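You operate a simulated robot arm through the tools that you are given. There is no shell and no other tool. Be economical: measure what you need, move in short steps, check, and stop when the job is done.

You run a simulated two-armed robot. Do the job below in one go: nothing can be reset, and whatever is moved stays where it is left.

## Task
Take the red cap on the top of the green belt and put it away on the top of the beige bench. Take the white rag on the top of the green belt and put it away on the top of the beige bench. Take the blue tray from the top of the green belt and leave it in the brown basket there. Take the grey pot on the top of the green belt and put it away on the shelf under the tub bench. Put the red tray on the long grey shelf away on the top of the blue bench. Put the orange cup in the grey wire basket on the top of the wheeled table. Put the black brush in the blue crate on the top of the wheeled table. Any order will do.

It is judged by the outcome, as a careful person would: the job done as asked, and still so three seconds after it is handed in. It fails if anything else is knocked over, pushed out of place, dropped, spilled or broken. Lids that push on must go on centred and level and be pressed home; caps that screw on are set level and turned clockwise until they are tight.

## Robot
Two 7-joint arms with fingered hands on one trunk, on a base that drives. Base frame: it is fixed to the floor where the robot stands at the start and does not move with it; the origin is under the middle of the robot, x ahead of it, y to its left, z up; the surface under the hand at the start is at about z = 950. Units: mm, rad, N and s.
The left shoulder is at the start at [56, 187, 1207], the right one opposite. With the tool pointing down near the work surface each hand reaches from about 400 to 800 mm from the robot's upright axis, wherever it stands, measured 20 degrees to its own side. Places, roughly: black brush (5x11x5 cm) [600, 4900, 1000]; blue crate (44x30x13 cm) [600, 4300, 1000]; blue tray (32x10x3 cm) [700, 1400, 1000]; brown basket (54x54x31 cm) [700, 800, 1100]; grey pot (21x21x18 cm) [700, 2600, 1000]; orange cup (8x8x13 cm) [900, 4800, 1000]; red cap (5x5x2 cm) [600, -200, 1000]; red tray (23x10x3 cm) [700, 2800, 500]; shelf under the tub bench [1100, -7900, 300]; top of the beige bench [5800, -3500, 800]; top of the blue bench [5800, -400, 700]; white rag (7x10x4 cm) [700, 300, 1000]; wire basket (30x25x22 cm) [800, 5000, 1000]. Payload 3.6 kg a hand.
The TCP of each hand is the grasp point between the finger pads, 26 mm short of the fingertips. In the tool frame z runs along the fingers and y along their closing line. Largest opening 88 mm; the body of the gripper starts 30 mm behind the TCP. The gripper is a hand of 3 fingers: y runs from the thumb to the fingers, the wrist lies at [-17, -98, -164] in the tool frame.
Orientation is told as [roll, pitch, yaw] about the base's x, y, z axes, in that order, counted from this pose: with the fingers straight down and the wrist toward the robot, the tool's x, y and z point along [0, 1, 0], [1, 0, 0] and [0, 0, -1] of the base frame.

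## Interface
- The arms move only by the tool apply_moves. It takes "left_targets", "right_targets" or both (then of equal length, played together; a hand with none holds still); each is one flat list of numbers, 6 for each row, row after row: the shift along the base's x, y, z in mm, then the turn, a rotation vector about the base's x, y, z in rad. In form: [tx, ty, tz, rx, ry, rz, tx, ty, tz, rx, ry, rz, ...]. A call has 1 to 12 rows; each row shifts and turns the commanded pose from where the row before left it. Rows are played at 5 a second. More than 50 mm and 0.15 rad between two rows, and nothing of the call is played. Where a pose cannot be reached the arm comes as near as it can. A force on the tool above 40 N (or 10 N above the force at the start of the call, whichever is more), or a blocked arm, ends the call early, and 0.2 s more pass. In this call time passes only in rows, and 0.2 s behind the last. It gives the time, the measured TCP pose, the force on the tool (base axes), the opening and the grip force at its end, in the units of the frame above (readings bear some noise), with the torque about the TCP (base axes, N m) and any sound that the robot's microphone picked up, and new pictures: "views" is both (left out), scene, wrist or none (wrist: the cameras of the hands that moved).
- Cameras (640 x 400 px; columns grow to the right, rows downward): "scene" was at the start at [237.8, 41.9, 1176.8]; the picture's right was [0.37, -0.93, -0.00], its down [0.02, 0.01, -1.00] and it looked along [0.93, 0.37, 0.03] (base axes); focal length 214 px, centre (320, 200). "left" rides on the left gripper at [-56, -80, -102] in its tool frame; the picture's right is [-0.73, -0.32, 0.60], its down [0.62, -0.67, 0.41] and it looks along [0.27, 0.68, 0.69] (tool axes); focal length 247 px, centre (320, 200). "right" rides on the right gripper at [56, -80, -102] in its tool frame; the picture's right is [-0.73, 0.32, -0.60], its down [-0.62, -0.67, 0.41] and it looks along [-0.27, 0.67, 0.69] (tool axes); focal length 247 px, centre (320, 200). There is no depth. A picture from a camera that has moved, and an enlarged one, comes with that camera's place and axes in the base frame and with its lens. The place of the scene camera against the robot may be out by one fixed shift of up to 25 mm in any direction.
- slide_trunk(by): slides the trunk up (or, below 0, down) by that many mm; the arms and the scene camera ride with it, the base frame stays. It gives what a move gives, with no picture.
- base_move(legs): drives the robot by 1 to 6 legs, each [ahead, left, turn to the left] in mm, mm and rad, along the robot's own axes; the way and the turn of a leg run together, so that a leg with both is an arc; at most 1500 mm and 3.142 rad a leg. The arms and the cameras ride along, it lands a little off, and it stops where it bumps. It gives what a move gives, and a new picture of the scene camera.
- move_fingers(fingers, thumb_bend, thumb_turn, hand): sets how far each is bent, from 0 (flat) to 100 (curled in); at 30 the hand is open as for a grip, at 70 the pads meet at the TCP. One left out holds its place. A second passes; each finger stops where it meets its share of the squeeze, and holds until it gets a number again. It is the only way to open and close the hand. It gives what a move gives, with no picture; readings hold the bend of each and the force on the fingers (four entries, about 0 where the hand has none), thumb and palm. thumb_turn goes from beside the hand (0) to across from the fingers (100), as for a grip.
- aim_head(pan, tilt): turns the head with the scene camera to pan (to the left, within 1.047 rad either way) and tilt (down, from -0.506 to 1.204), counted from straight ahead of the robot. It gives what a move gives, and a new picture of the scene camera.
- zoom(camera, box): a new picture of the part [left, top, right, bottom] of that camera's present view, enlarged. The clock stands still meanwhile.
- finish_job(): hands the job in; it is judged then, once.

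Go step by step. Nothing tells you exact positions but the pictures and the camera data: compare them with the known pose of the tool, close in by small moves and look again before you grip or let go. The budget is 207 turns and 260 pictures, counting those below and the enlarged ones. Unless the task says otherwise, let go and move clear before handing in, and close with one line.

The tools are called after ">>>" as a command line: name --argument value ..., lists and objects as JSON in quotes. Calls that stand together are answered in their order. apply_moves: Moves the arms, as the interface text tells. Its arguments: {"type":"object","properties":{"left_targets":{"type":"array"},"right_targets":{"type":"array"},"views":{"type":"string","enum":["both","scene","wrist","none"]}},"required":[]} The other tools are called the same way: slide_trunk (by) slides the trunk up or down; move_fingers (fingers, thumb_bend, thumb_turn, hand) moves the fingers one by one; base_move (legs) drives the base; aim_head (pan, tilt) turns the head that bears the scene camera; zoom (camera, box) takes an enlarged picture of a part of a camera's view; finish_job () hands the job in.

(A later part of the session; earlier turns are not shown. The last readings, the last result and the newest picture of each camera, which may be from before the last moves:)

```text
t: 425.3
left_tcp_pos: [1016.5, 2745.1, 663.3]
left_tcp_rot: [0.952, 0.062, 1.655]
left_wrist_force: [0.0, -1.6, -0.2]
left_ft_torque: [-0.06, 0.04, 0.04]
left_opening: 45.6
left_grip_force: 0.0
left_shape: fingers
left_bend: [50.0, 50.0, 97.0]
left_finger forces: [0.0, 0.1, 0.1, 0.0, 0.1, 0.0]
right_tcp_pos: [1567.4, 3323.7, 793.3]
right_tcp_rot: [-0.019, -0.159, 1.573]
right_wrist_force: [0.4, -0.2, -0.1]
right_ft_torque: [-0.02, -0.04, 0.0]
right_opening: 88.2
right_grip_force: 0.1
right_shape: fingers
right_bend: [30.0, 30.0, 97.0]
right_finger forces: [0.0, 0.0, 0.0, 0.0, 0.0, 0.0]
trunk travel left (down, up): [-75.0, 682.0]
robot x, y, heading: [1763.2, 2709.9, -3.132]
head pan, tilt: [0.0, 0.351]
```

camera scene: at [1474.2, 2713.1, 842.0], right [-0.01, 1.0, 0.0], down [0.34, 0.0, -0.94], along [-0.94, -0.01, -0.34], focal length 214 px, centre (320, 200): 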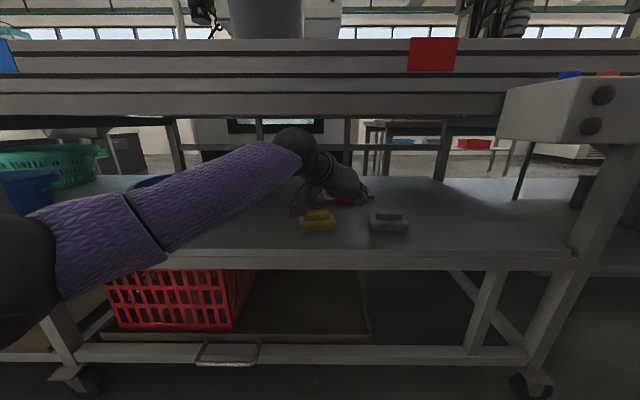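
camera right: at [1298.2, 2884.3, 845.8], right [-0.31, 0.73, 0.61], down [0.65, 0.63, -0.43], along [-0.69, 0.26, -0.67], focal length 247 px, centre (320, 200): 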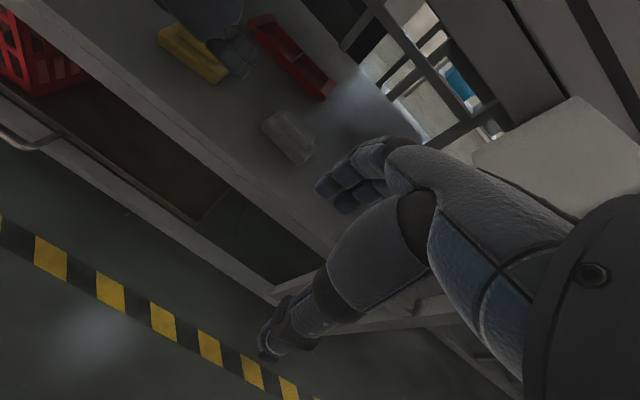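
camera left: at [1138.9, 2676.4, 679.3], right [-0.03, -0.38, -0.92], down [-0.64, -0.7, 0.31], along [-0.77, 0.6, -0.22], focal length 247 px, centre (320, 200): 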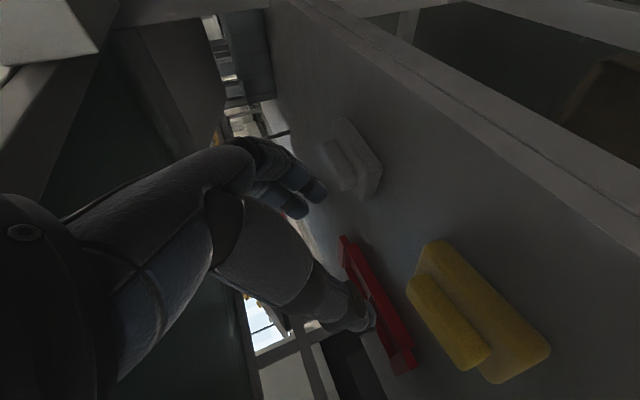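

Now driving in under the belt with the left hand over the shelf, in two steps.

>>> slide_trunk --by -30

>>> base_move --legs '[[220, -25, 0]]'

>>> zoom --camera "left" --box '[0, 0, 640, 400]'

```text
t: 426.0
left_tcp_pos: [1016.2, 2745.2, 633.6]
left_tcp_rot: [0.952, 0.061, 1.656]
left_wrist_force: [0.1, 0.5, -0.4]
left_ft_torque: [0.01, 0.03, -0.05]
left_opening: 45.6
left_grip_force: 0.0
left_shape: fingers
left_bend: [50.0, 50.0, 97.0]
left_finger forces: [0.0, 0.0, 0.0, 0.1, 0.0, 0.0]
right_tcp_pos: [1570.8, 3324.5, 762.7]
right_tcp_rot: [-0.021, -0.157, 1.574]
right_wrist_force: [0.0, -0.1, 0.0]
right_ft_torque: [0.03, 0.01, 0.03]
right_opening: 88.6
right_grip_force: 0.2
right_shape: fingers
right_bend: [30.0, 30.0, 97.0]
right_finger forces: [0.1, 0.0, 0.0, 0.1, 0.0, 0.1]
trunk travel left (down, up): [-45.0, 712.0]
robot x, y, heading: [1767.0, 2707.5, -3.133]
head pan, tilt: [0.0, 0.351]
```

```text
t: 427.7
left_tcp_pos: [797.4, 2767.7, 633.5]
left_tcp_rot: [0.951, 0.06, 1.656]
left_wrist_force: [0.0, 1.1, 0.0]
left_ft_torque: [0.0, -0.01, 0.03]
left_opening: 45.6
left_grip_force: 0.0
left_shape: fingers
left_bend: [50.0, 50.0, 97.0]
left_finger forces: [0.0, 0.1, 0.0, 0.0, 0.1, 0.1]
right_tcp_pos: [1350.4, 3347.3, 761.7]
right_tcp_rot: [-0.023, -0.158, 1.577]
right_wrist_force: [0.5, -0.2, -0.6]
right_ft_torque: [-0.02, 0.02, -0.04]
right_opening: 88.2
right_grip_force: 0.1
right_shape: fingers
right_bend: [30.0, 30.0, 97.0]
right_finger forces: [0.0, 0.1, 0.1, 0.1, 0.0, 0.1]
trunk travel left (down, up): [-45.0, 712.0]
robot x, y, heading: [1546.6, 2731.3, -3.131]
head pan, tilt: [0.0, 0.351]
camera scene: at [1248.7, 2736.0, 809.7], right [-0.01, 1.0, 0.0], down [0.34, 0.0, -0.94], along [-0.94, -0.01, -0.34], focal length 214 px, centre (320, 200)
```

scene: 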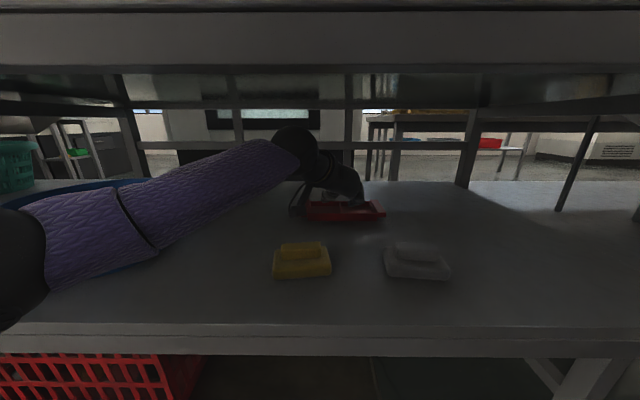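

```text
1.00 times, centred on (320, 200) of left (not enlarged: the box is as wide or as high as the picture)
camera zoom: at [920.0, 2698.6, 649.5], right [-0.03, -0.38, -0.92], down [-0.64, -0.7, 0.31], along [-0.77, 0.6, -0.22], focal length 247 px, centre (320, 200)
```

zoom: 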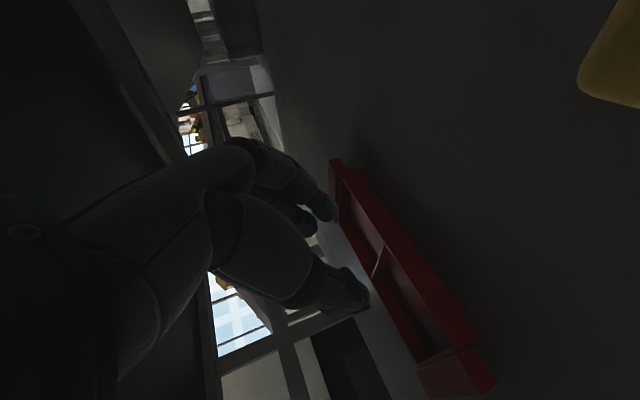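

The divider runs at y≈2780 from x 647 to 732. Driving ahead the last 95 mm, then lowering over it.

>>> base_move --legs '[[97, -12, 0]]'

>>> apply_moves --left_targets '[0, 0, -15, 0, 0, -0.04, 0, 0, -15, 0, 0, -0.04]' --views "wrist"

```text
t: 428.9
left_tcp_pos: [716.6, 2781.4, 635.0]
left_tcp_rot: [0.955, 0.063, 1.649]
left_wrist_force: [-0.6, -0.6, -0.4]
left_ft_torque: [0.01, -0.03, 0.0]
left_opening: 45.5
left_grip_force: 0.0
left_shape: fingers
left_bend: [50.0, 50.0, 97.0]
left_finger forces: [0.0, 0.0, 0.0, 0.0, 0.1, 0.0]
right_tcp_pos: [1277.1, 3356.9, 760.6]
right_tcp_rot: [-0.046, -0.151, 1.575]
right_wrist_force: [1.0, 0.5, 0.2]
right_ft_torque: [-0.03, 0.03, 0.0]
right_opening: 88.4
right_grip_force: 0.0
right_shape: fingers
right_bend: [30.0, 30.0, 97.0]
right_finger forces: [0.0, 0.0, 0.0, 0.1, 0.0, 0.1]
trunk travel left (down, up): [-45.0, 712.0]
robot x, y, heading: [1463.7, 2740.8, -3.139]
head pan, tilt: [0.0, 0.351]
stopped in leg 1: the robot was blocked; the commanded pose is now the measured one
camera scene: at [1168.2, 2747.0, 810.9], right [0.0, 1.0, 0.0], down [0.34, 0.0, -0.94], along [-0.94, 0.0, -0.34], focal length 214 px, centre (320, 200)
```

scene: 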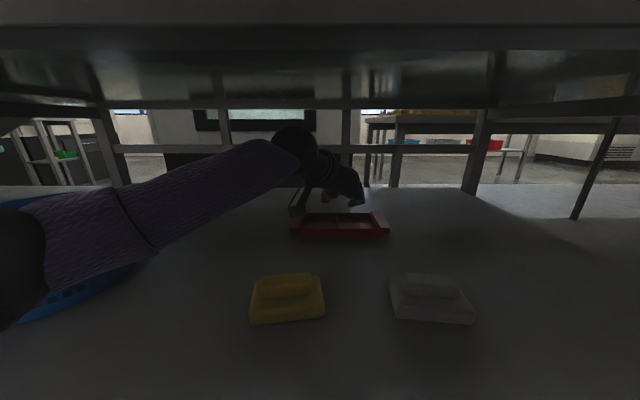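

```text
t: 429.5
left_tcp_pos: [717.5, 2780.5, 604.4]
left_tcp_rot: [0.955, 0.064, 1.57]
left_wrist_force: [0.5, 0.1, 0.2]
left_ft_torque: [0.02, 0.0, 0.0]
left_opening: 45.4
left_grip_force: 0.1
left_shape: fingers
left_bend: [50.0, 50.0, 97.0]
left_finger forces: [0.0, 0.0, 0.1, 0.0, 0.0, 0.0]
right_tcp_pos: [1275.3, 3357.2, 760.8]
right_tcp_rot: [-0.043, -0.15, 1.577]
right_wrist_force: [0.1, 0.2, -0.3]
right_ft_torque: [-0.04, 0.0, -0.02]
right_opening: 88.2
right_grip_force: 0.0
right_shape: fingers
right_bend: [30.0, 30.0, 97.0]
right_finger forces: [0.0, 0.0, 0.1, 0.0, 0.1, 0.0]
trunk travel left (down, up): [-45.0, 712.0]
robot x, y, heading: [1466.8, 2735.2, -3.143]
head pan, tilt: [0.0, 0.351]
camera left: at [833.0, 2701.6, 621.1], right [-0.07, -0.38, -0.92], down [-0.7, -0.65, 0.31], along [-0.71, 0.66, -0.22], focal length 247 px, centre (320, 200)
```

left: 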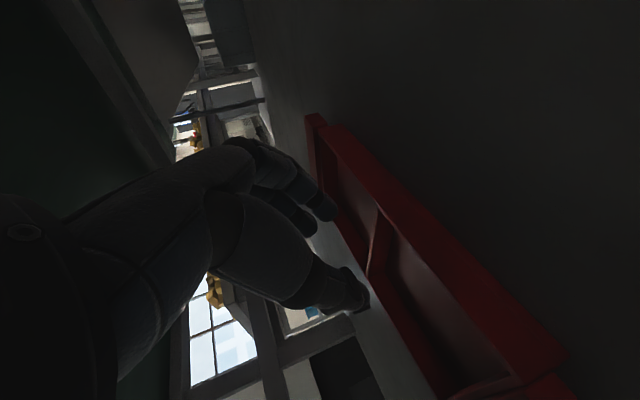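

>>> apply_moves --left_targets '[-10, -2, 0, 0, 0, 0, -10, -2, 0, 0, 0, 0, -8, -1, -10, 0, 0, 0, 0, 0, -10, 0, 0, 0]' --views "wrist"

```text
t: 430.5
left_tcp_pos: [688.4, 2774.3, 585.7]
left_tcp_rot: [0.956, 0.062, 1.571]
left_wrist_force: [0.0, -0.8, 1.0]
left_ft_torque: [-0.03, 0.05, -0.01]
left_opening: 45.4
left_grip_force: 0.0
left_shape: fingers
left_bend: [50.0, 50.0, 97.0]
left_finger forces: [0.0, 0.0, 0.0, 0.0, 0.0, 0.1]
right_tcp_pos: [1275.5, 3357.2, 760.7]
right_tcp_rot: [-0.046, -0.15, 1.576]
right_wrist_force: [-0.1, 1.1, -0.4]
right_ft_torque: [-0.06, 0.0, 0.0]
right_opening: 88.1
right_grip_force: 0.1
right_shape: fingers
right_bend: [30.0, 30.0, 97.0]
right_finger forces: [0.1, 0.0, 0.0, 0.0, 0.0, 0.0]
trunk travel left (down, up): [-45.0, 712.0]
robot x, y, heading: [1460.0, 2740.5, -3.142]
head pan, tilt: [0.0, 0.351]
camera left: at [804.9, 2696.4, 601.7], right [-0.07, -0.38, -0.92], down [-0.7, -0.65, 0.31], along [-0.71, 0.66, -0.22], focal length 247 px, centre (320, 200)
```

left: 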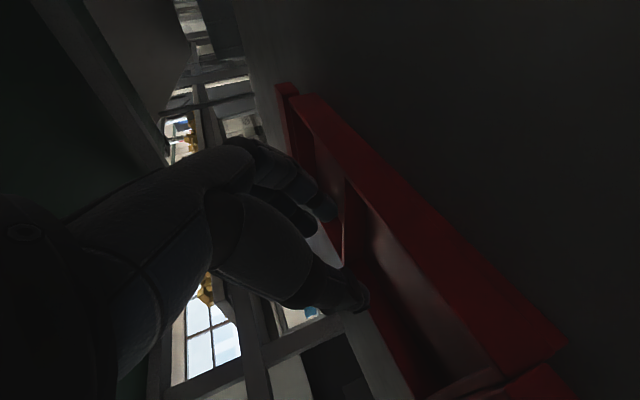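

>>> apply_moves --left_targets '[0, -1, -9, 0, 0, 0, 0, 0, -8, 0, 0, 0, 0, 0, -6, 0, 0, 0]' --views "wrist"

```text
t: 431.3
left_tcp_pos: [685.1, 2779.8, 574.0]
left_tcp_rot: [0.977, 0.048, 1.566]
left_wrist_force: [4.0, -0.3, 38.2]
left_ft_torque: [0.89, 0.48, -0.02]
left_opening: 41.9
left_grip_force: 18.3
left_shape: fingers
left_bend: [51.0, 50.0, 97.0]
left_finger forces: [37.1, 0.1, 0.0, 0.1, 0.0, 0.0]
right_tcp_pos: [1275.0, 3356.2, 760.4]
right_tcp_rot: [-0.045, -0.149, 1.578]
right_wrist_force: [0.7, 0.1, 0.1]
right_ft_torque: [0.0, 0.03, 0.03]
right_opening: 88.1
right_grip_force: 0.2
right_shape: fingers
right_bend: [30.0, 30.0, 97.0]
right_finger forces: [0.0, 0.1, 0.0, 0.1, 0.1, 0.1]
trunk travel left (down, up): [-45.0, 712.0]
robot x, y, heading: [1462.4, 2738.4, -3.141]
head pan, tilt: [0.0, 0.351]
camera left: at [802.3, 2699.4, 587.4], right [-0.09, -0.36, -0.93], down [-0.69, -0.65, 0.32], along [-0.72, 0.67, -0.2], focal length 247 px, centre (320, 200)
```

left: 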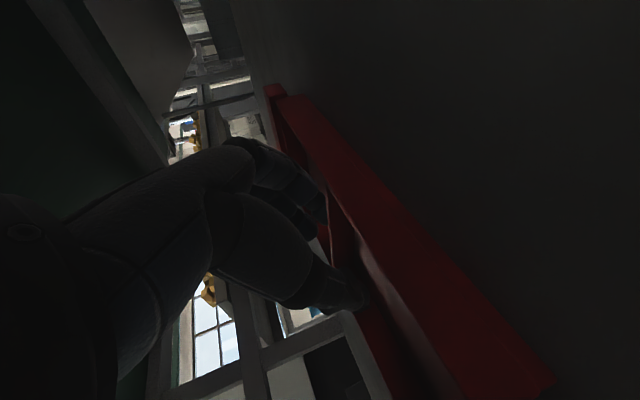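

One finger touches the tray floor. I ease up 4 mm, recentre slightly and close on the divider.

>>> apply_moves --left_targets '[0, -5, 4, 0, 0, 0]' --views "none"

>>> move_fingers --hand "left" --fingers 80 --thumb_bend 80

>>> apply_moves --left_targets '[0, 0, 10, 0, 0, 0, 0, 0, 20, 0, 0, 0]' --views "both"

```text
t: 431.7
left_tcp_pos: [687.5, 2772.5, 574.8]
left_tcp_rot: [0.971, 0.053, 1.567]
left_wrist_force: [1.4, 5.1, 29.8]
left_ft_torque: [1.12, 0.47, -0.07]
left_opening: 47.3
left_grip_force: 15.2
left_shape: fingers
left_bend: [48.0, 50.0, 97.0]
left_finger forces: [30.8, 0.0, 0.0, 0.0, 0.1, 0.0]
right_tcp_pos: [1276.1, 3356.2, 760.9]
right_tcp_rot: [-0.043, -0.151, 1.577]
right_wrist_force: [-0.9, -0.1, 0.6]
right_ft_torque: [-0.02, 0.01, 0.01]
right_opening: 88.2
right_grip_force: 0.2
right_shape: fingers
right_bend: [30.0, 30.0, 97.0]
right_finger forces: [0.0, 0.0, 0.0, 0.0, 0.0, 0.0]
trunk travel left (down, up): [-45.0, 712.0]
robot x, y, heading: [1461.9, 2737.9, -3.139]
head pan, tilt: [0.0, 0.351]
```

```text
t: 432.7
left_tcp_pos: [687.9, 2769.8, 569.9]
left_tcp_rot: [0.964, 0.06, 1.57]
left_wrist_force: [-2.9, 3.3, 20.1]
left_ft_torque: [0.13, 0.33, 0.03]
left_opening: 0.0
left_grip_force: 23.1
left_shape: fingers
left_bend: [76.0, 73.0, 97.0]
left_finger forces: [31.2, 0.0, 0.1, 0.0, 15.8, 0.0]
right_tcp_pos: [1276.3, 3356.1, 761.6]
right_tcp_rot: [-0.043, -0.149, 1.577]
right_wrist_force: [-0.4, 0.8, 0.1]
right_ft_torque: [0.04, -0.03, -0.02]
right_opening: 88.4
right_grip_force: 0.1
right_shape: fingers
right_bend: [30.0, 30.0, 97.0]
right_finger forces: [0.0, 0.0, 0.0, 0.0, 0.0, 0.1]
trunk travel left (down, up): [-45.0, 712.0]
robot x, y, heading: [1460.2, 2740.5, -3.145]
head pan, tilt: [0.0, 0.351]
```

```text
t: 433.3
left_tcp_pos: [690.7, 2770.5, 594.7]
left_tcp_rot: [0.951, 0.067, 1.572]
left_wrist_force: [0.3, 0.0, -1.4]
left_ft_torque: [0.0, 0.0, -0.01]
left_opening: 0.3
left_grip_force: 13.4
left_shape: fingers
left_bend: [76.0, 72.0, 98.0]
left_finger forces: [13.7, 0.0, 0.0, 0.0, 13.4, 0.0]
right_tcp_pos: [1275.9, 3357.1, 761.4]
right_tcp_rot: [-0.042, -0.152, 1.573]
right_wrist_force: [-0.3, 0.2, 0.3]
right_ft_torque: [0.02, 0.0, 0.0]
right_opening: 88.0
right_grip_force: 0.2
right_shape: fingers
right_bend: [30.0, 30.0, 97.0]
right_finger forces: [0.0, 0.1, 0.1, 0.1, 0.0, 0.0]
trunk travel left (down, up): [-45.0, 712.0]
robot x, y, heading: [1461.2, 2739.7, -3.141]
head pan, tilt: [0.0, 0.351]
camera scene: at [1168.6, 2747.2, 811.0], right [0.0, 1.0, 0.0], down [0.34, 0.0, -0.94], along [-0.94, 0.0, -0.34], focal length 214 px, centre (320, 200)
camera left: at [805.2, 2691.3, 611.9], right [-0.06, -0.38, -0.92], down [-0.7, -0.65, 0.31], along [-0.71, 0.66, -0.23], focal length 247 px, centre (320, 200)
```

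scene: 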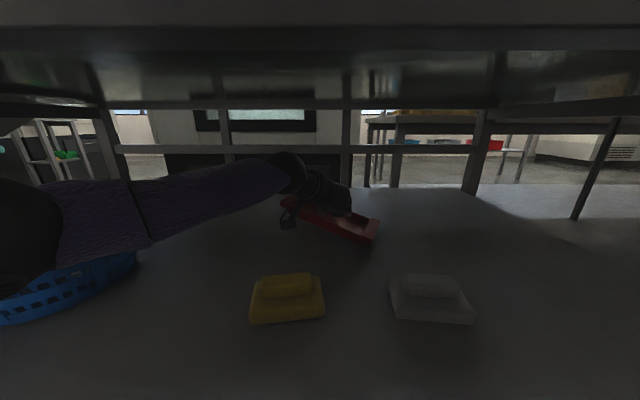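
left: 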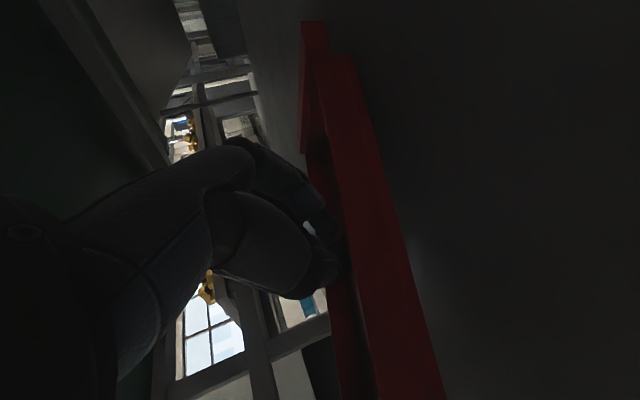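

The tray is lifted but drooping at its +y end; I'll roll the hand to level it and raise it, staying below the belt.

>>> apply_moves --left_targets '[0, 0, 15, 0.12, 0, 0, 0, 0, 15, 0.12, 0, 0, 0, 0, 20, 0.12, 0, 0, 0, 0, 20, 0, 0, 0]' --views "scene"

```text
t: 434.3
left_tcp_pos: [689.0, 2771.0, 667.5]
left_tcp_rot: [0.956, -0.299, 1.569]
left_wrist_force: [0.2, 0.6, -1.6]
left_ft_torque: [-0.02, -0.02, 0.04]
left_opening: 0.0
left_grip_force: 14.1
left_shape: fingers
left_bend: [76.0, 72.0, 98.0]
left_finger forces: [13.8, 0.1, 0.0, 0.0, 13.9, 0.0]
right_tcp_pos: [1274.5, 3356.7, 760.5]
right_tcp_rot: [-0.043, -0.15, 1.577]
right_wrist_force: [0.6, -0.5, 0.5]
right_ft_torque: [0.03, 0.01, -0.02]
right_opening: 88.2
right_grip_force: 0.0
right_shape: fingers
right_bend: [30.0, 30.0, 97.0]
right_finger forces: [0.0, 0.0, 0.0, 0.1, 0.0, 0.1]
trunk travel left (down, up): [-45.0, 712.0]
robot x, y, heading: [1460.8, 2736.7, -3.14]
head pan, tilt: [0.0, 0.351]
camera scene: at [1168.6, 2747.4, 811.1], right [0.0, 1.0, 0.0], down [0.34, 0.0, -0.94], along [-0.94, 0.0, -0.34], focal length 214 px, centre (320, 200)
```

scene: 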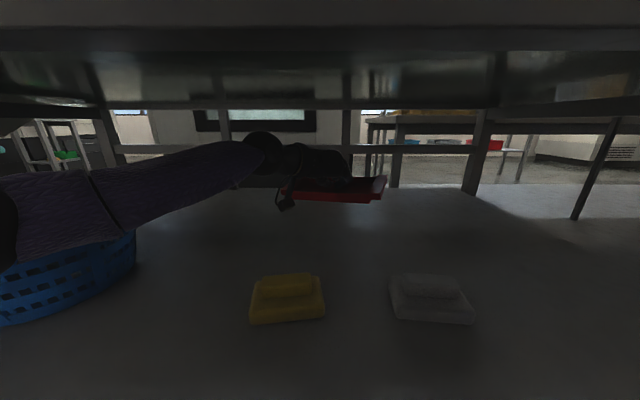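

Level now. Backing straight out from under the belt.

>>> base_move --legs '[[-200, 0, 0], [-350, 0, 0]]'

```text
t: 437.7
left_tcp_pos: [1232.5, 2774.9, 663.8]
left_tcp_rot: [0.953, -0.297, 1.564]
left_wrist_force: [0.8, 0.5, -1.8]
left_ft_torque: [-0.05, 0.02, 0.01]
left_opening: 0.0
left_grip_force: 14.3
left_shape: fingers
left_bend: [76.0, 72.0, 98.0]
left_finger forces: [13.9, 0.1, 0.0, 0.0, 13.9, 0.1]
right_tcp_pos: [1821.0, 3357.3, 760.6]
right_tcp_rot: [-0.048, -0.151, 1.573]
right_wrist_force: [-0.2, 1.1, -0.7]
right_ft_torque: [-0.04, 0.02, -0.06]
right_opening: 88.1
right_grip_force: 0.0
right_shape: fingers
right_bend: [30.0, 30.0, 97.0]
right_finger forces: [0.1, 0.0, 0.0, 0.0, 0.0, 0.0]
trunk travel left (down, up): [-45.0, 712.0]
robot x, y, heading: [2007.4, 2741.0, 3.138]
head pan, tilt: [0.0, 0.351]
camera scene: at [1711.1, 2748.8, 809.7], right [0.0, 1.0, 0.0], down [0.34, 0.0, -0.94], along [-0.94, 0.0, -0.34], focal length 214 px, centre (320, 200)
```

scene: 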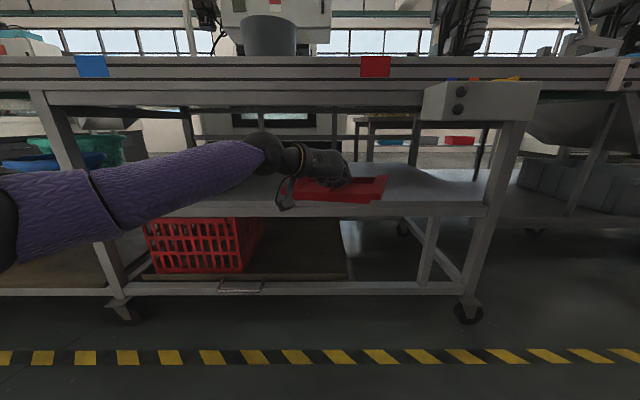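

The tray is out. Raising the trunk and swinging the right hand back to the front for the pot.

>>> slide_trunk --by 400

>>> apply_moves --right_targets '[-34, 0, 0, 0, 0, 0.143, -34, -10, 0, 0, 0, 0.143, -34, -30, 0, 0, 0, 0.143, -34, -40, 0, 0, 0, 0.143, -34, -40, 0, 0, 0, 0.143, -34, -40, 0, 0, 0, 0.143, -34, -40, 0, 0, 0, 0.143, -34, -40, 0, 0, 0, 0.143, -30, -40, 0, 0, 0, 0.143, -30, -40, 0, 0, 0, 0.143, -20, -40, 0, 0, 0, 0.138]' --views "none"

>>> aim_head --pan 0.0 --tilt 0.4

```text
t: 441.6
left_tcp_pos: [1266.0, 2773.9, 1182.9]
left_tcp_rot: [1.127, -0.293, 1.512]
left_wrist_force: [-0.6, -0.3, -1.7]
left_ft_torque: [-0.01, -0.03, -0.03]
left_opening: 0.0
left_grip_force: 13.3
left_shape: fingers
left_bend: [77.0, 72.0, 98.0]
left_finger forces: [13.8, 0.0, 0.0, 0.1, 13.8, 0.0]
right_tcp_pos: [1822.2, 3357.3, 1160.6]
right_tcp_rot: [-0.046, -0.151, 1.571]
right_wrist_force: [0.3, -0.2, -0.7]
right_ft_torque: [-0.01, 0.0, 0.0]
right_opening: 88.3
right_grip_force: 0.1
right_shape: fingers
right_bend: [30.0, 30.0, 97.0]
right_finger forces: [0.1, 0.0, 0.0, 0.0, 0.0, 0.1]
trunk travel left (down, up): [-445.0, 312.0]
robot x, y, heading: [2009.3, 2740.7, 3.136]
head pan, tilt: [0.0, 0.351]
```

```text
refused: row 4 steps farther than a row can; nothing moved
```

```text
t: 442.2
left_tcp_pos: [1266.1, 2775.4, 1183.1]
left_tcp_rot: [1.128, -0.294, 1.513]
left_wrist_force: [0.3, 0.3, -1.9]
left_ft_torque: [0.03, 0.01, -0.03]
left_opening: 0.0
left_grip_force: 13.9
left_shape: fingers
left_bend: [77.0, 72.0, 98.0]
left_finger forces: [13.8, 0.1, 0.1, 0.0, 13.8, 0.1]
right_tcp_pos: [1822.3, 3358.0, 1160.0]
right_tcp_rot: [-0.048, -0.15, 1.571]
right_wrist_force: [0.5, -0.5, 0.9]
right_ft_torque: [-0.01, 0.0, -0.01]
right_opening: 88.2
right_grip_force: 0.1
right_shape: fingers
right_bend: [30.0, 30.0, 97.0]
right_finger forces: [0.0, 0.0, 0.0, 0.0, 0.0, 0.1]
trunk travel left (down, up): [-445.0, 312.0]
robot x, y, heading: [2009.5, 2739.5, 3.14]
head pan, tilt: [0.0, 0.4]
camera scene: at [1780.6, 2748.5, 1238.7], right [0.0, 1.0, 0.0], down [0.39, 0.0, -0.92], along [-0.92, 0.0, -0.39], focal length 214 px, centre (320, 200)
```

scene: 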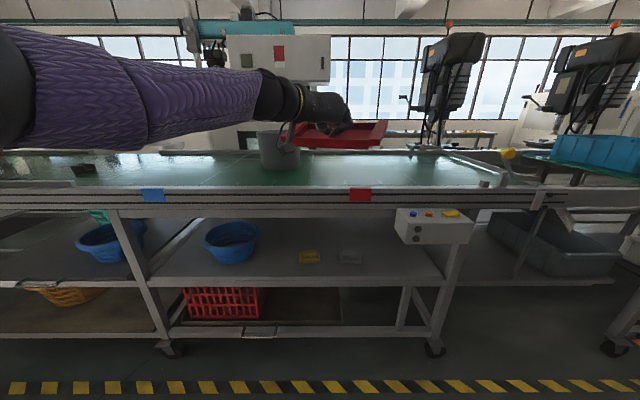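

>>> apply_moves --left_targets '[25, -15, 5, 0, 0, 0, 25, -15, 5, 0, 0, 0, 25, -15, 5, 0, 0, 0, 25, -15, 5, 0, 0, 0, 25, -15, 5, 0, 0, 0, 25, -15, 5, 0, 0, 0, 25, -15, 5, 0, 0, 0, 25, -15, 5, 0, 0, 0, 0, 0, 0, 0, 0, 0, 0, 0, 0, 0, 0, 0, 0, 0, 0, 0, 0, 0]' --right_targets '[-34, 0, 0, 0, 0, 0.143, -34, -10, 0, 0, 0, 0.143, -34, -30, 0, 0, 0, 0.143, -34, -36, 0, 0, 0, 0.143, -34, -36, 0, 0, 0, 0.143, -34, -36, 0, 0, 0, 0.143, -34, -36, 0, 0, 0, 0.143, -34, -36, 0, 0, 0, 0.143, -30, -40, 0, 0, 0, 0.143, -30, -40, 0, 0, 0, 0.143, -20, -40, 0, 0, 0, 0.138]' --views "scene"

```text
t: 444.6
left_tcp_pos: [1465.4, 2653.7, 1222.4]
left_tcp_rot: [1.128, -0.293, 1.515]
left_wrist_force: [0.2, -0.5, -1.6]
left_ft_torque: [-0.02, 0.02, 0.0]
left_opening: 0.0
left_grip_force: 13.6
left_shape: fingers
left_bend: [77.0, 72.0, 98.0]
left_finger forces: [13.5, 0.0, 0.0, 0.0, 13.7, 0.1]
right_tcp_pos: [1471.6, 3019.8, 1158.3]
right_tcp_rot: [-0.047, -0.15, 3.14]
right_wrist_force: [0.1, -0.6, -0.4]
right_ft_torque: [-0.05, 0.01, 0.0]
right_opening: 88.2
right_grip_force: 0.0
right_shape: fingers
right_bend: [30.0, 30.0, 97.0]
right_finger forces: [0.0, 0.0, 0.0, 0.0, 0.0, 0.0]
trunk travel left (down, up): [-445.0, 312.0]
robot x, y, heading: [2010.0, 2739.0, 3.135]
head pan, tilt: [0.0, 0.4]
camera scene: at [1780.3, 2748.2, 1238.6], right [0.0, 1.0, 0.0], down [0.39, 0.0, -0.92], along [-0.92, 0.0, -0.39], focal length 214 px, centre (320, 200)
```

scene: 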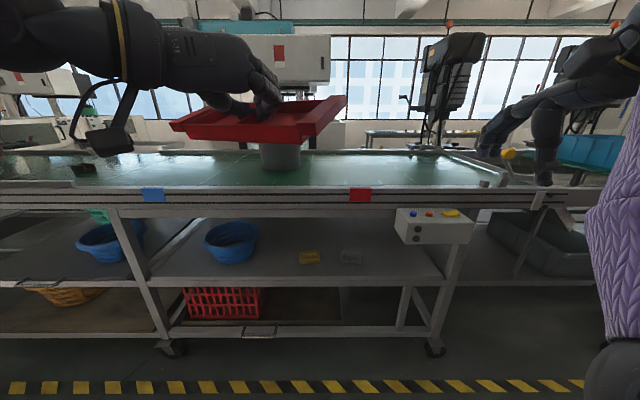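

>>> slide_trunk --by 90

>>> base_move --legs '[[0, 395, 0], [545, 0, 0]]'

>>> apply_moves --right_targets '[-25, 0, 0, 0, -0.075, 0, -25, 0, 0, 0, -0.075, 0]' --views "wrist"

```text
t: 445.8
left_tcp_pos: [1465.0, 2654.3, 1312.4]
left_tcp_rot: [1.128, -0.292, 1.513]
left_wrist_force: [0.8, 0.3, -0.2]
left_ft_torque: [0.0, -0.02, 0.02]
left_opening: 0.0
left_grip_force: 13.2
left_shape: fingers
left_bend: [77.0, 72.0, 98.0]
left_finger forces: [13.7, 0.0, 0.0, 0.0, 13.7, 0.1]
right_tcp_pos: [1470.5, 3018.6, 1249.2]
right_tcp_rot: [-0.046, -0.151, 3.138]
right_wrist_force: [0.5, 0.3, 0.2]
right_ft_torque: [-0.02, -0.01, -0.01]
right_opening: 88.0
right_grip_force: 0.0
right_shape: fingers
right_bend: [30.0, 30.0, 97.0]
right_finger forces: [0.0, 0.0, 0.1, 0.0, 0.0, 0.0]
trunk travel left (down, up): [-535.0, 222.0]
robot x, y, heading: [2008.8, 2741.0, 3.138]
head pan, tilt: [0.0, 0.4]
```

```text
t: 451.1
left_tcp_pos: [909.2, 2261.5, 1312.8]
left_tcp_rot: [1.126, -0.293, 1.512]
left_wrist_force: [-0.6, -0.4, -0.8]
left_ft_torque: [-0.01, 0.0, 0.0]
left_opening: 0.0
left_grip_force: 13.2
left_shape: fingers
left_bend: [77.0, 72.0, 98.0]
left_finger forces: [13.7, 0.0, 0.0, 0.1, 13.7, 0.1]
right_tcp_pos: [915.8, 2625.4, 1249.5]
right_tcp_rot: [-0.044, -0.15, 3.135]
right_wrist_force: [0.1, -1.1, -0.3]
right_ft_torque: [-0.01, -0.01, -0.01]
right_opening: 88.2
right_grip_force: 0.1
right_shape: fingers
right_bend: [30.0, 30.0, 97.0]
right_finger forces: [0.1, 0.0, 0.0, 0.0, 0.0, 0.0]
trunk travel left (down, up): [-535.0, 222.0]
robot x, y, heading: [1453.5, 2345.8, 3.136]
head pan, tilt: [0.0, 0.4]
camera scene: at [1231.4, 2354.4, 1332.1], right [0.01, 1.0, 0.0], down [0.39, 0.0, -0.92], along [-0.92, 0.01, -0.39], focal length 214 px, centre (320, 200)
```

scene: 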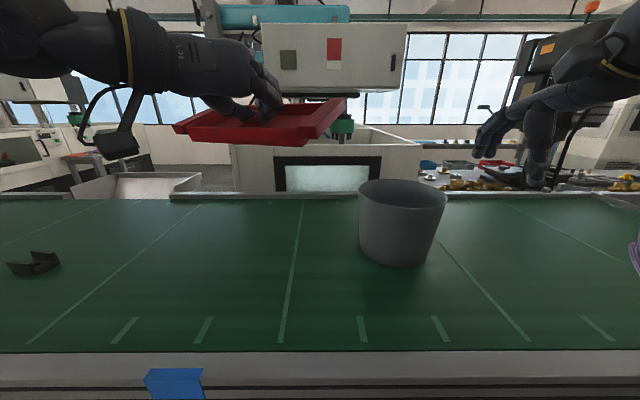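

```text
t: 451.7
left_tcp_pos: [910.6, 2261.1, 1313.5]
left_tcp_rot: [1.129, -0.291, 1.511]
left_wrist_force: [-0.1, 0.7, -1.2]
left_ft_torque: [-0.05, -0.02, -0.01]
left_opening: 0.2
left_grip_force: 14.4
left_shape: fingers
left_bend: [77.0, 72.0, 98.0]
left_finger forces: [13.8, 0.1, 0.0, 0.1, 13.8, 0.1]
right_tcp_pos: [866.3, 2626.1, 1251.4]
right_tcp_rot: [-0.049, 0.003, 3.135]
right_wrist_force: [0.1, -0.2, 0.4]
right_ft_torque: [-0.03, -0.03, 0.01]
right_opening: 88.3
right_grip_force: 0.1
right_shape: fingers
right_bend: [30.0, 30.0, 97.0]
right_finger forces: [0.0, 0.0, 0.0, 0.0, 0.1, 0.0]
trunk travel left (down, up): [-535.0, 222.0]
robot x, y, heading: [1458.1, 2344.8, 3.134]
head pan, tilt: [0.0, 0.4]
camera right: at [943.9, 2563.1, 1349.7], right [-0.31, 0.71, 0.63], down [0.67, 0.64, -0.38], along [-0.67, 0.3, -0.67], focal length 247 px, centre (320, 200)
```

right: 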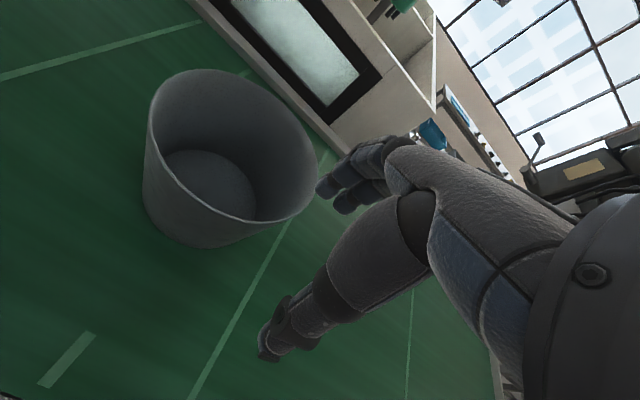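

The pot's rim centre is about (738, 2550) with radius ~100. I'll pinch its near rim: bring the right hand over (838, 2550).

>>> apply_moves --right_targets '[-9, -25, -24, 0.02, 0, 0, -9, -25, -24, 0.03, 0, 0, -10, -26, -24, 0, 0, 0]' --views "none"

>>> move_fingers --hand "right" --fingers 45 --thumb_bend 45

>>> zoom --camera "right" --box '[0, 0, 640, 400]'

>>> zoom --camera "scene" --box '[320, 120, 560, 280]'

```text
t: 452.5
left_tcp_pos: [911.7, 2262.2, 1313.4]
left_tcp_rot: [1.126, -0.293, 1.511]
left_wrist_force: [-0.4, -0.2, -0.4]
left_ft_torque: [0.05, -0.04, -0.01]
left_opening: 0.0
left_grip_force: 13.5
left_shape: fingers
left_bend: [77.0, 72.0, 98.0]
left_finger forces: [13.7, 0.0, 0.0, 0.0, 13.6, 0.1]
right_tcp_pos: [839.6, 2548.3, 1178.0]
right_tcp_rot: [-0.097, 0.0, 3.135]
right_wrist_force: [-0.5, -0.1, 0.9]
right_ft_torque: [0.0, 0.01, -0.02]
right_opening: 88.3
right_grip_force: 0.1
right_shape: fingers
right_bend: [30.0, 30.0, 97.0]
right_finger forces: [0.1, 0.0, 0.0, 0.1, 0.0, 0.0]
trunk travel left (down, up): [-535.0, 222.0]
robot x, y, heading: [1456.5, 2346.4, 3.134]
head pan, tilt: [0.0, 0.4]
```

```text
t: 453.5
left_tcp_pos: [911.1, 2260.4, 1313.2]
left_tcp_rot: [1.126, -0.293, 1.513]
left_wrist_force: [-0.1, -0.8, -1.6]
left_ft_torque: [0.01, 0.0, 0.0]
left_opening: 0.0
left_grip_force: 13.6
left_shape: fingers
left_bend: [77.0, 72.0, 98.0]
left_finger forces: [13.8, 0.0, 0.0, 0.0, 13.6, 0.0]
right_tcp_pos: [840.7, 2549.1, 1179.0]
right_tcp_rot: [-0.098, -0.001, 3.136]
right_wrist_force: [1.1, 0.2, 0.2]
right_ft_torque: [0.02, 0.01, 0.01]
right_opening: 56.5
right_grip_force: 0.1
right_shape: fingers
right_bend: [45.0, 45.0, 97.0]
right_finger forces: [0.1, 0.0, 0.0, 0.0, 0.0, 0.0]
trunk travel left (down, up): [-535.0, 222.0]
robot x, y, heading: [1453.8, 2343.2, 3.132]
head pan, tilt: [0.0, 0.4]
```

```text
1.00 times, centred on (320, 200) of right (not enlarged: the box is as wide or as high as the picture)
camera zoom: at [917.9, 2480.8, 1275.4], right [-0.31, 0.68, 0.67], down [0.67, 0.66, -0.35], along [-0.67, 0.34, -0.66], focal length 247 px, centre (320, 200)
```

zoom: 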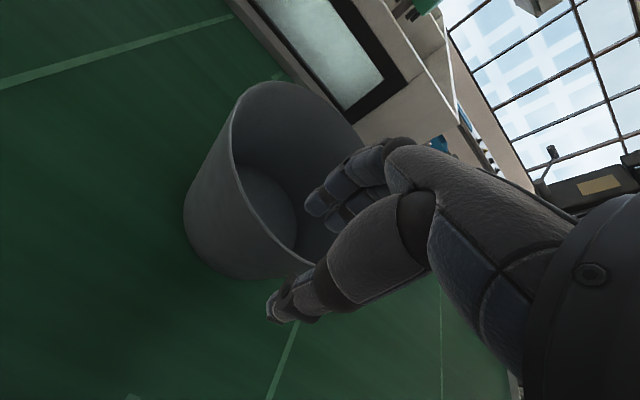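

```text
2.50 times, centred on (440, 200) of scene
camera zoom: at [1231.9, 2354.3, 1332.2], right [0.01, 1.0, 0.0], down [0.39, 0.0, -0.92], along [-0.92, 0.01, -0.39], focal length 536 px, centre (20, 200)
```

zoom: 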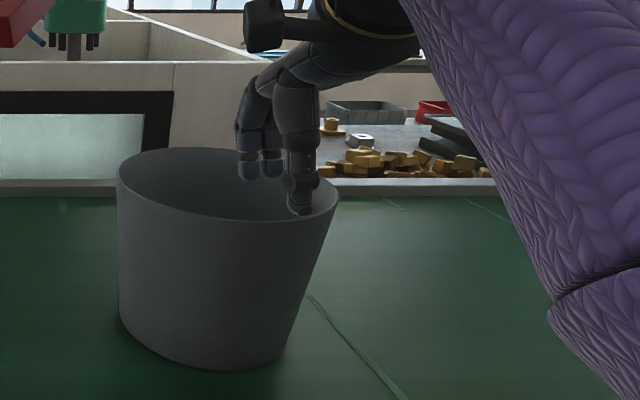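

>>> apply_moves --right_targets '[-5, 4, -20, -0.05, 0, 0, -5, 4, -20, -0.05, 0, 0, 0, 0, -20, 0, 0, 0, 0, 0, -10, 0, 0, 0]' --views "none"

>>> zoom --camera "right" --box '[160, 100, 480, 300]'

>>> zoom --camera "scene" --box '[320, 120, 560, 280]'

```text
t: 454.5
left_tcp_pos: [911.6, 2260.8, 1313.8]
left_tcp_rot: [1.128, -0.294, 1.512]
left_wrist_force: [-0.6, -0.5, -2.0]
left_ft_torque: [-0.01, -0.05, 0.01]
left_opening: 0.0
left_grip_force: 13.9
left_shape: fingers
left_bend: [77.0, 72.0, 98.0]
left_finger forces: [13.8, 0.0, 0.0, 0.0, 13.8, 0.0]
right_tcp_pos: [829.0, 2556.2, 1108.4]
right_tcp_rot: [0.003, -0.001, 3.136]
right_wrist_force: [-0.1, -0.2, -0.4]
right_ft_torque: [0.03, 0.0, 0.0]
right_opening: 56.6
right_grip_force: 0.1
right_shape: fingers
right_bend: [45.0, 45.0, 97.0]
right_finger forces: [0.0, 0.0, 0.1, 0.0, 0.0, 0.0]
trunk travel left (down, up): [-535.0, 222.0]
robot x, y, heading: [1455.2, 2346.4, 3.133]
head pan, tilt: [0.0, 0.4]
```

```text
2.00 times, centred on (320, 200) of right
camera zoom: at [907.2, 2499.6, 1210.9], right [-0.31, 0.74, 0.6], down [0.67, 0.62, -0.41], along [-0.67, 0.27, -0.69], focal length 494 px, centre (320, 200)
```

zoom: 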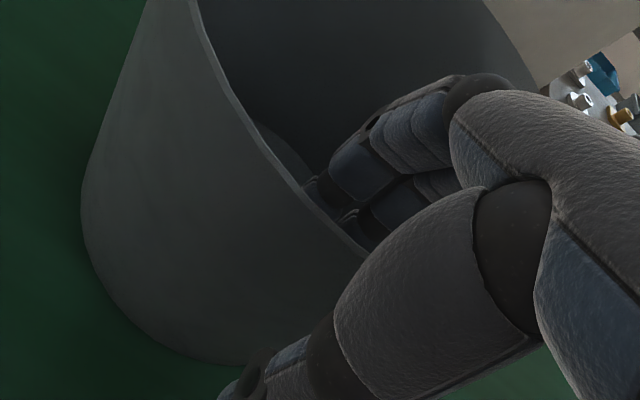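

```text
2.50 times, centred on (440, 200) of scene
camera zoom: at [1231.9, 2354.4, 1332.2], right [0.01, 1.0, 0.0], down [0.39, 0.0, -0.92], along [-0.92, 0.01, -0.39], focal length 536 px, centre (20, 200)
```

zoom: 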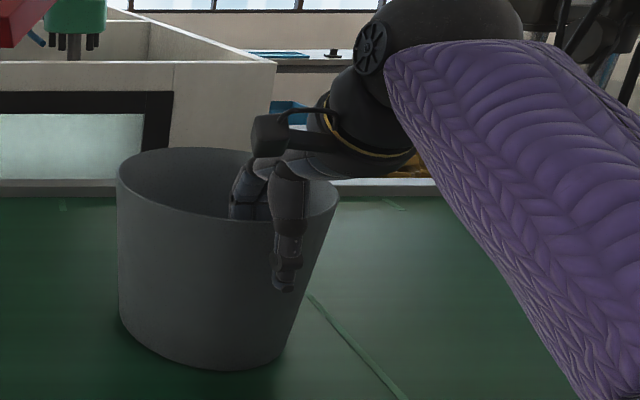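

Straddling the wall well. Closing firmly and test lifting.

>>> move_fingers --hand "right" --fingers 85 --thumb_bend 85

>>> apply_moves --right_targets '[0, 0, 6, 0, 0, 0, 0, 0, 10, 0, 0, 0]' --views "both"

```text
t: 455.5
left_tcp_pos: [910.9, 2261.1, 1312.7]
left_tcp_rot: [1.128, -0.294, 1.513]
left_wrist_force: [0.1, -0.3, -1.5]
left_ft_torque: [0.02, 0.03, -0.01]
left_opening: 0.0
left_grip_force: 14.4
left_shape: fingers
left_bend: [77.0, 72.0, 98.0]
left_finger forces: [13.6, 0.0, 0.0, 0.0, 13.8, 0.0]
right_tcp_pos: [828.5, 2556.8, 1108.7]
right_tcp_rot: [0.002, -0.001, 3.136]
right_wrist_force: [-0.7, -0.1, -0.5]
right_ft_torque: [0.0, -0.01, 0.06]
right_opening: 0.1
right_grip_force: 19.0
right_shape: fingers
right_bend: [74.0, 72.0, 97.0]
right_finger forces: [12.2, 7.2, 0.0, 0.1, 18.7, 0.0]
trunk travel left (down, up): [-535.0, 222.0]
robot x, y, heading: [1452.7, 2344.1, 3.138]
head pan, tilt: [0.0, 0.4]
```

```text
t: 456.1
left_tcp_pos: [911.1, 2260.6, 1313.1]
left_tcp_rot: [1.129, -0.296, 1.513]
left_wrist_force: [-0.7, 0.1, -0.7]
left_ft_torque: [0.02, -0.02, -0.03]
left_opening: 0.0
left_grip_force: 14.0
left_shape: fingers
left_bend: [77.0, 72.0, 98.0]
left_finger forces: [13.7, 0.0, 0.1, 0.0, 13.7, 0.0]
right_tcp_pos: [828.8, 2556.5, 1124.6]
right_tcp_rot: [0.004, 0.0, 3.137]
right_wrist_force: [-0.1, -0.1, -2.2]
right_ft_torque: [-0.02, -0.04, 0.04]
right_opening: 0.2
right_grip_force: 20.1
right_shape: fingers
right_bend: [74.0, 72.0, 97.0]
right_finger forces: [15.4, 4.7, 0.0, 0.0, 19.5, 0.1]
trunk travel left (down, up): [-535.0, 222.0]
robot x, y, heading: [1451.4, 2346.2, 3.135]
head pan, tilt: [0.0, 0.4]
camera scene: at [1231.7, 2354.4, 1332.1], right [0.01, 1.0, 0.0], down [0.39, 0.0, -0.92], along [-0.92, 0.01, -0.39], focal length 214 px, centre (320, 200)
camera right: at [907.1, 2499.1, 1227.1], right [-0.31, 0.74, 0.6], down [0.67, 0.62, -0.41], along [-0.67, 0.27, -0.69], focal length 247 px, centre (320, 200)
```

scene: 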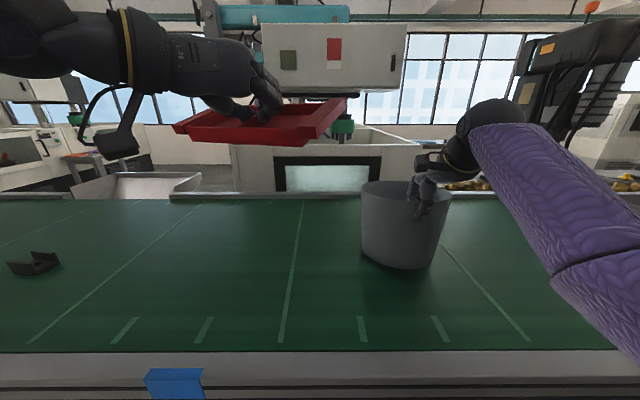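
right: 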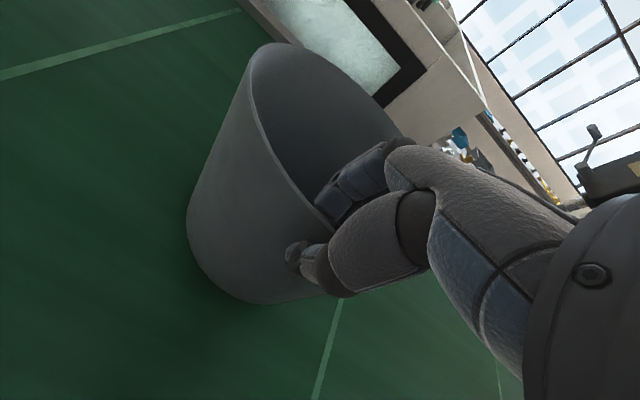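

The pot is light and lifts level. Raising the trunk and starting the tour: back off, then south along the lane.

>>> slide_trunk --by 150

>>> base_move --legs '[[-690, 0, 0], [0, 1400, 0], [0, 1400, 0], [0, 1400, 0], [0, 1400, 0], [0, 1350, 0]]'

```text
t: 457.8
left_tcp_pos: [910.2, 2261.7, 1461.9]
left_tcp_rot: [1.126, -0.293, 1.513]
left_wrist_force: [0.4, 0.1, -1.3]
left_ft_torque: [-0.04, -0.02, -0.01]
left_opening: 0.1
left_grip_force: 13.7
left_shape: fingers
left_bend: [77.0, 72.0, 98.0]
left_finger forces: [13.6, 0.0, 0.0, 0.1, 13.7, 0.1]
right_tcp_pos: [827.1, 2556.5, 1274.2]
right_tcp_rot: [0.002, 0.0, 3.137]
right_wrist_force: [0.8, 0.7, -3.2]
right_ft_torque: [0.01, -0.11, 0.0]
right_opening: 0.0
right_grip_force: 21.9
right_shape: fingers
right_bend: [73.0, 74.0, 97.0]
right_finger forces: [18.6, 4.1, 0.0, 0.1, 21.3, 0.0]
trunk travel left (down, up): [-685.0, 72.0]
robot x, y, heading: [1453.6, 2346.9, 3.138]
head pan, tilt: [0.0, 0.4]
```

```text
t: 494.4
left_tcp_pos: [1921.2, -4725.4, 1463.0]
left_tcp_rot: [1.127, -0.292, 1.592]
left_wrist_force: [0.0, -0.1, -0.7]
left_ft_torque: [0.0, -0.02, -0.04]
left_opening: 0.2
left_grip_force: 13.8
left_shape: fingers
left_bend: [77.0, 71.0, 98.0]
left_finger forces: [13.9, 0.1, 0.0, 0.1, 13.9, 0.0]
right_tcp_pos: [1813.0, -4438.9, 1274.9]
right_tcp_rot: [0.003, 0.001, -3.067]
right_wrist_force: [-0.1, 0.1, -3.0]
right_ft_torque: [0.05, -0.13, -0.03]
right_opening: 0.2
right_grip_force: 22.7
right_shape: fingers
right_bend: [73.0, 74.0, 97.0]
right_finger forces: [19.0, 4.1, 0.0, 0.0, 21.8, 0.0]
trunk travel left (down, up): [-685.0, 72.0]
robot x, y, heading: [2452.2, -4600.0, -3.067]
head pan, tilt: [0.0, 0.4]
camera scene: at [2236.2, -4607.3, 1484.0], right [-0.08, 1.0, 0.0], down [0.39, 0.03, -0.92], along [-0.92, -0.07, -0.39], focal length 214 px, centre (320, 200)
```

scene: 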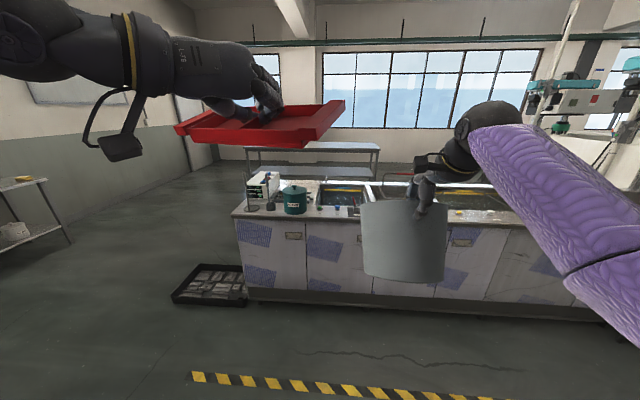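

Passing the tub bench side; I'll deliver the tray first. Turning to face +x, then going through the gap and north along the aisle.

>>> base_move --legs '[[0, 0, 3.067], [0, 60, 0], [1200, 0, 0], [1100, 0, 0]]'

```text
t: 513.3
left_tcp_pos: [5290.9, -4533.8, 1462.7]
left_tcp_rot: [1.128, -0.293, -1.652]
left_wrist_force: [-0.2, 0.7, -1.0]
left_ft_torque: [-0.02, 0.01, 0.0]
left_opening: 0.1
left_grip_force: 13.9
left_shape: fingers
left_bend: [77.0, 71.0, 98.0]
left_finger forces: [13.6, 0.1, 0.0, 0.0, 13.6, 0.1]
right_tcp_pos: [5366.6, -4831.1, 1274.4]
right_tcp_rot: [0.005, -0.001, -0.026]
right_wrist_force: [0.4, 0.0, -3.4]
right_ft_torque: [-0.02, 0.09, 0.0]
right_opening: 0.0
right_grip_force: 20.7
right_shape: fingers
right_bend: [73.0, 75.0, 96.0]
right_finger forces: [18.1, 3.5, 0.0, 0.0, 20.2, 0.1]
trunk travel left (down, up): [-685.0, 72.0]
robot x, y, heading: [4744.9, -4605.4, -0.031]
head pan, tilt: [0.0, 0.4]
camera scene: at [4973.8, -4603.4, 1484.0], right [-0.03, -1.0, 0.0], down [-0.39, 0.01, -0.92], along [0.92, -0.02, -0.39], focal length 214 px, centre (320, 200)
```

scene: 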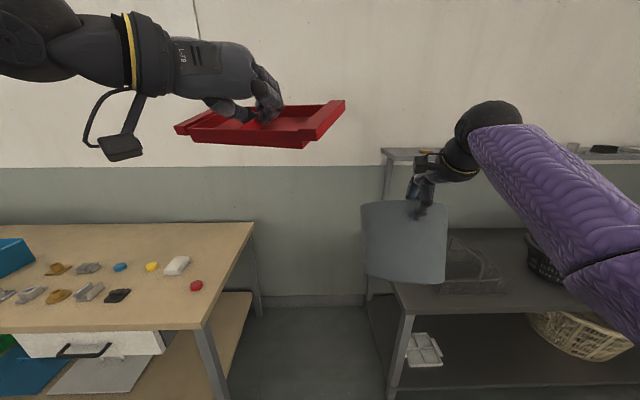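

>>> base_move --legs '[[0, 0, 0.031], [60, 1400, 0], [60, 1400, 0]]'

>>> aim_head --pan 0.7 --tilt 0.4

```text
t: 527.3
left_tcp_pos: [5448.0, -1734.1, 1462.6]
left_tcp_rot: [1.127, -0.293, -1.648]
left_wrist_force: [0.0, 0.7, -1.0]
left_ft_torque: [0.05, 0.01, -0.01]
left_opening: 0.0
left_grip_force: 13.7
left_shape: fingers
left_bend: [77.0, 71.0, 98.0]
left_finger forces: [13.6, 0.0, 0.0, 0.1, 13.6, 0.0]
right_tcp_pos: [5525.5, -2031.1, 1274.1]
right_tcp_rot: [0.002, 0.001, -0.023]
right_wrist_force: [-0.1, -0.1, -2.4]
right_ft_torque: [0.01, 0.12, 0.0]
right_opening: 0.0
right_grip_force: 21.4
right_shape: fingers
right_bend: [73.0, 75.0, 96.0]
right_finger forces: [18.1, 3.5, 0.0, 0.1, 20.3, 0.1]
trunk travel left (down, up): [-685.0, 72.0]
robot x, y, heading: [4906.4, -1805.9, -0.024]
head pan, tilt: [0.0, 0.4]
camera scene: at [5132.6, -1804.3, 1484.0], right [-0.02, -1.0, 0.0], down [-0.39, 0.01, -0.92], along [0.92, -0.02, -0.39], focal length 214 px, centre (320, 200)
```

scene: 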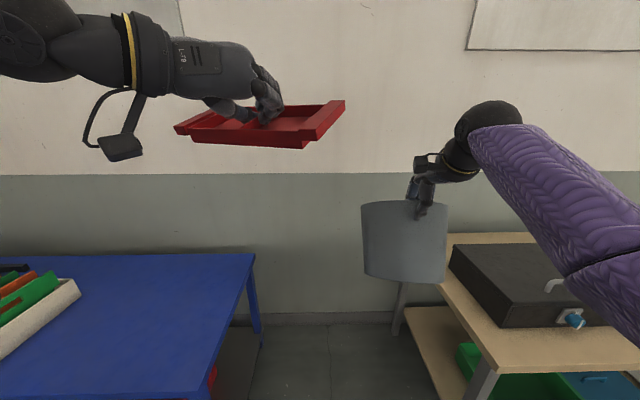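

```text
t: 528.3
left_tcp_pos: [5448.2, -1735.2, 1463.0]
left_tcp_rot: [1.127, -0.293, -1.648]
left_wrist_force: [0.5, 0.7, -1.4]
left_ft_torque: [0.0, 0.02, 0.02]
left_opening: 0.2
left_grip_force: 13.8
left_shape: fingers
left_bend: [77.0, 71.0, 98.0]
left_finger forces: [13.6, 0.0, 0.0, 0.1, 13.6, 0.1]
right_tcp_pos: [5527.1, -2031.6, 1273.8]
right_tcp_rot: [0.001, 0.0, -0.023]
right_wrist_force: [-0.4, -0.2, -3.6]
right_ft_torque: [0.02, 0.12, 0.01]
right_opening: 0.2
right_grip_force: 21.2
right_shape: fingers
right_bend: [73.0, 75.0, 96.0]
right_finger forces: [18.3, 3.5, 0.1, 0.0, 20.3, 0.0]
trunk travel left (down, up): [-685.0, 72.0]
robot x, y, heading: [4903.2, -1806.0, -0.025]
head pan, tilt: [0.7, 0.4]
camera scene: at [5112.3, -1744.2, 1484.0], right [0.63, -0.78, 0.0], down [-0.3, -0.24, -0.92], along [0.72, 0.58, -0.39], focal length 214 px, centre (320, 200)
```

scene: 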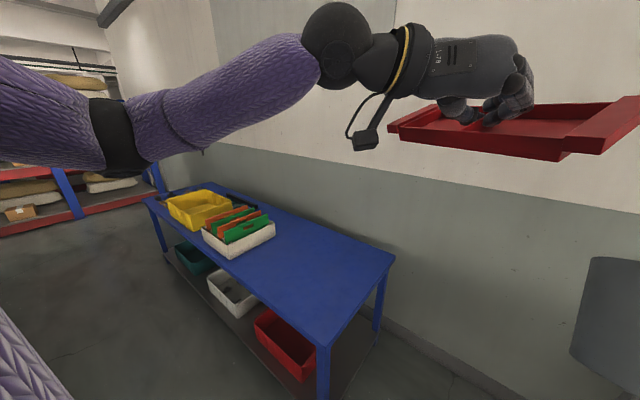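

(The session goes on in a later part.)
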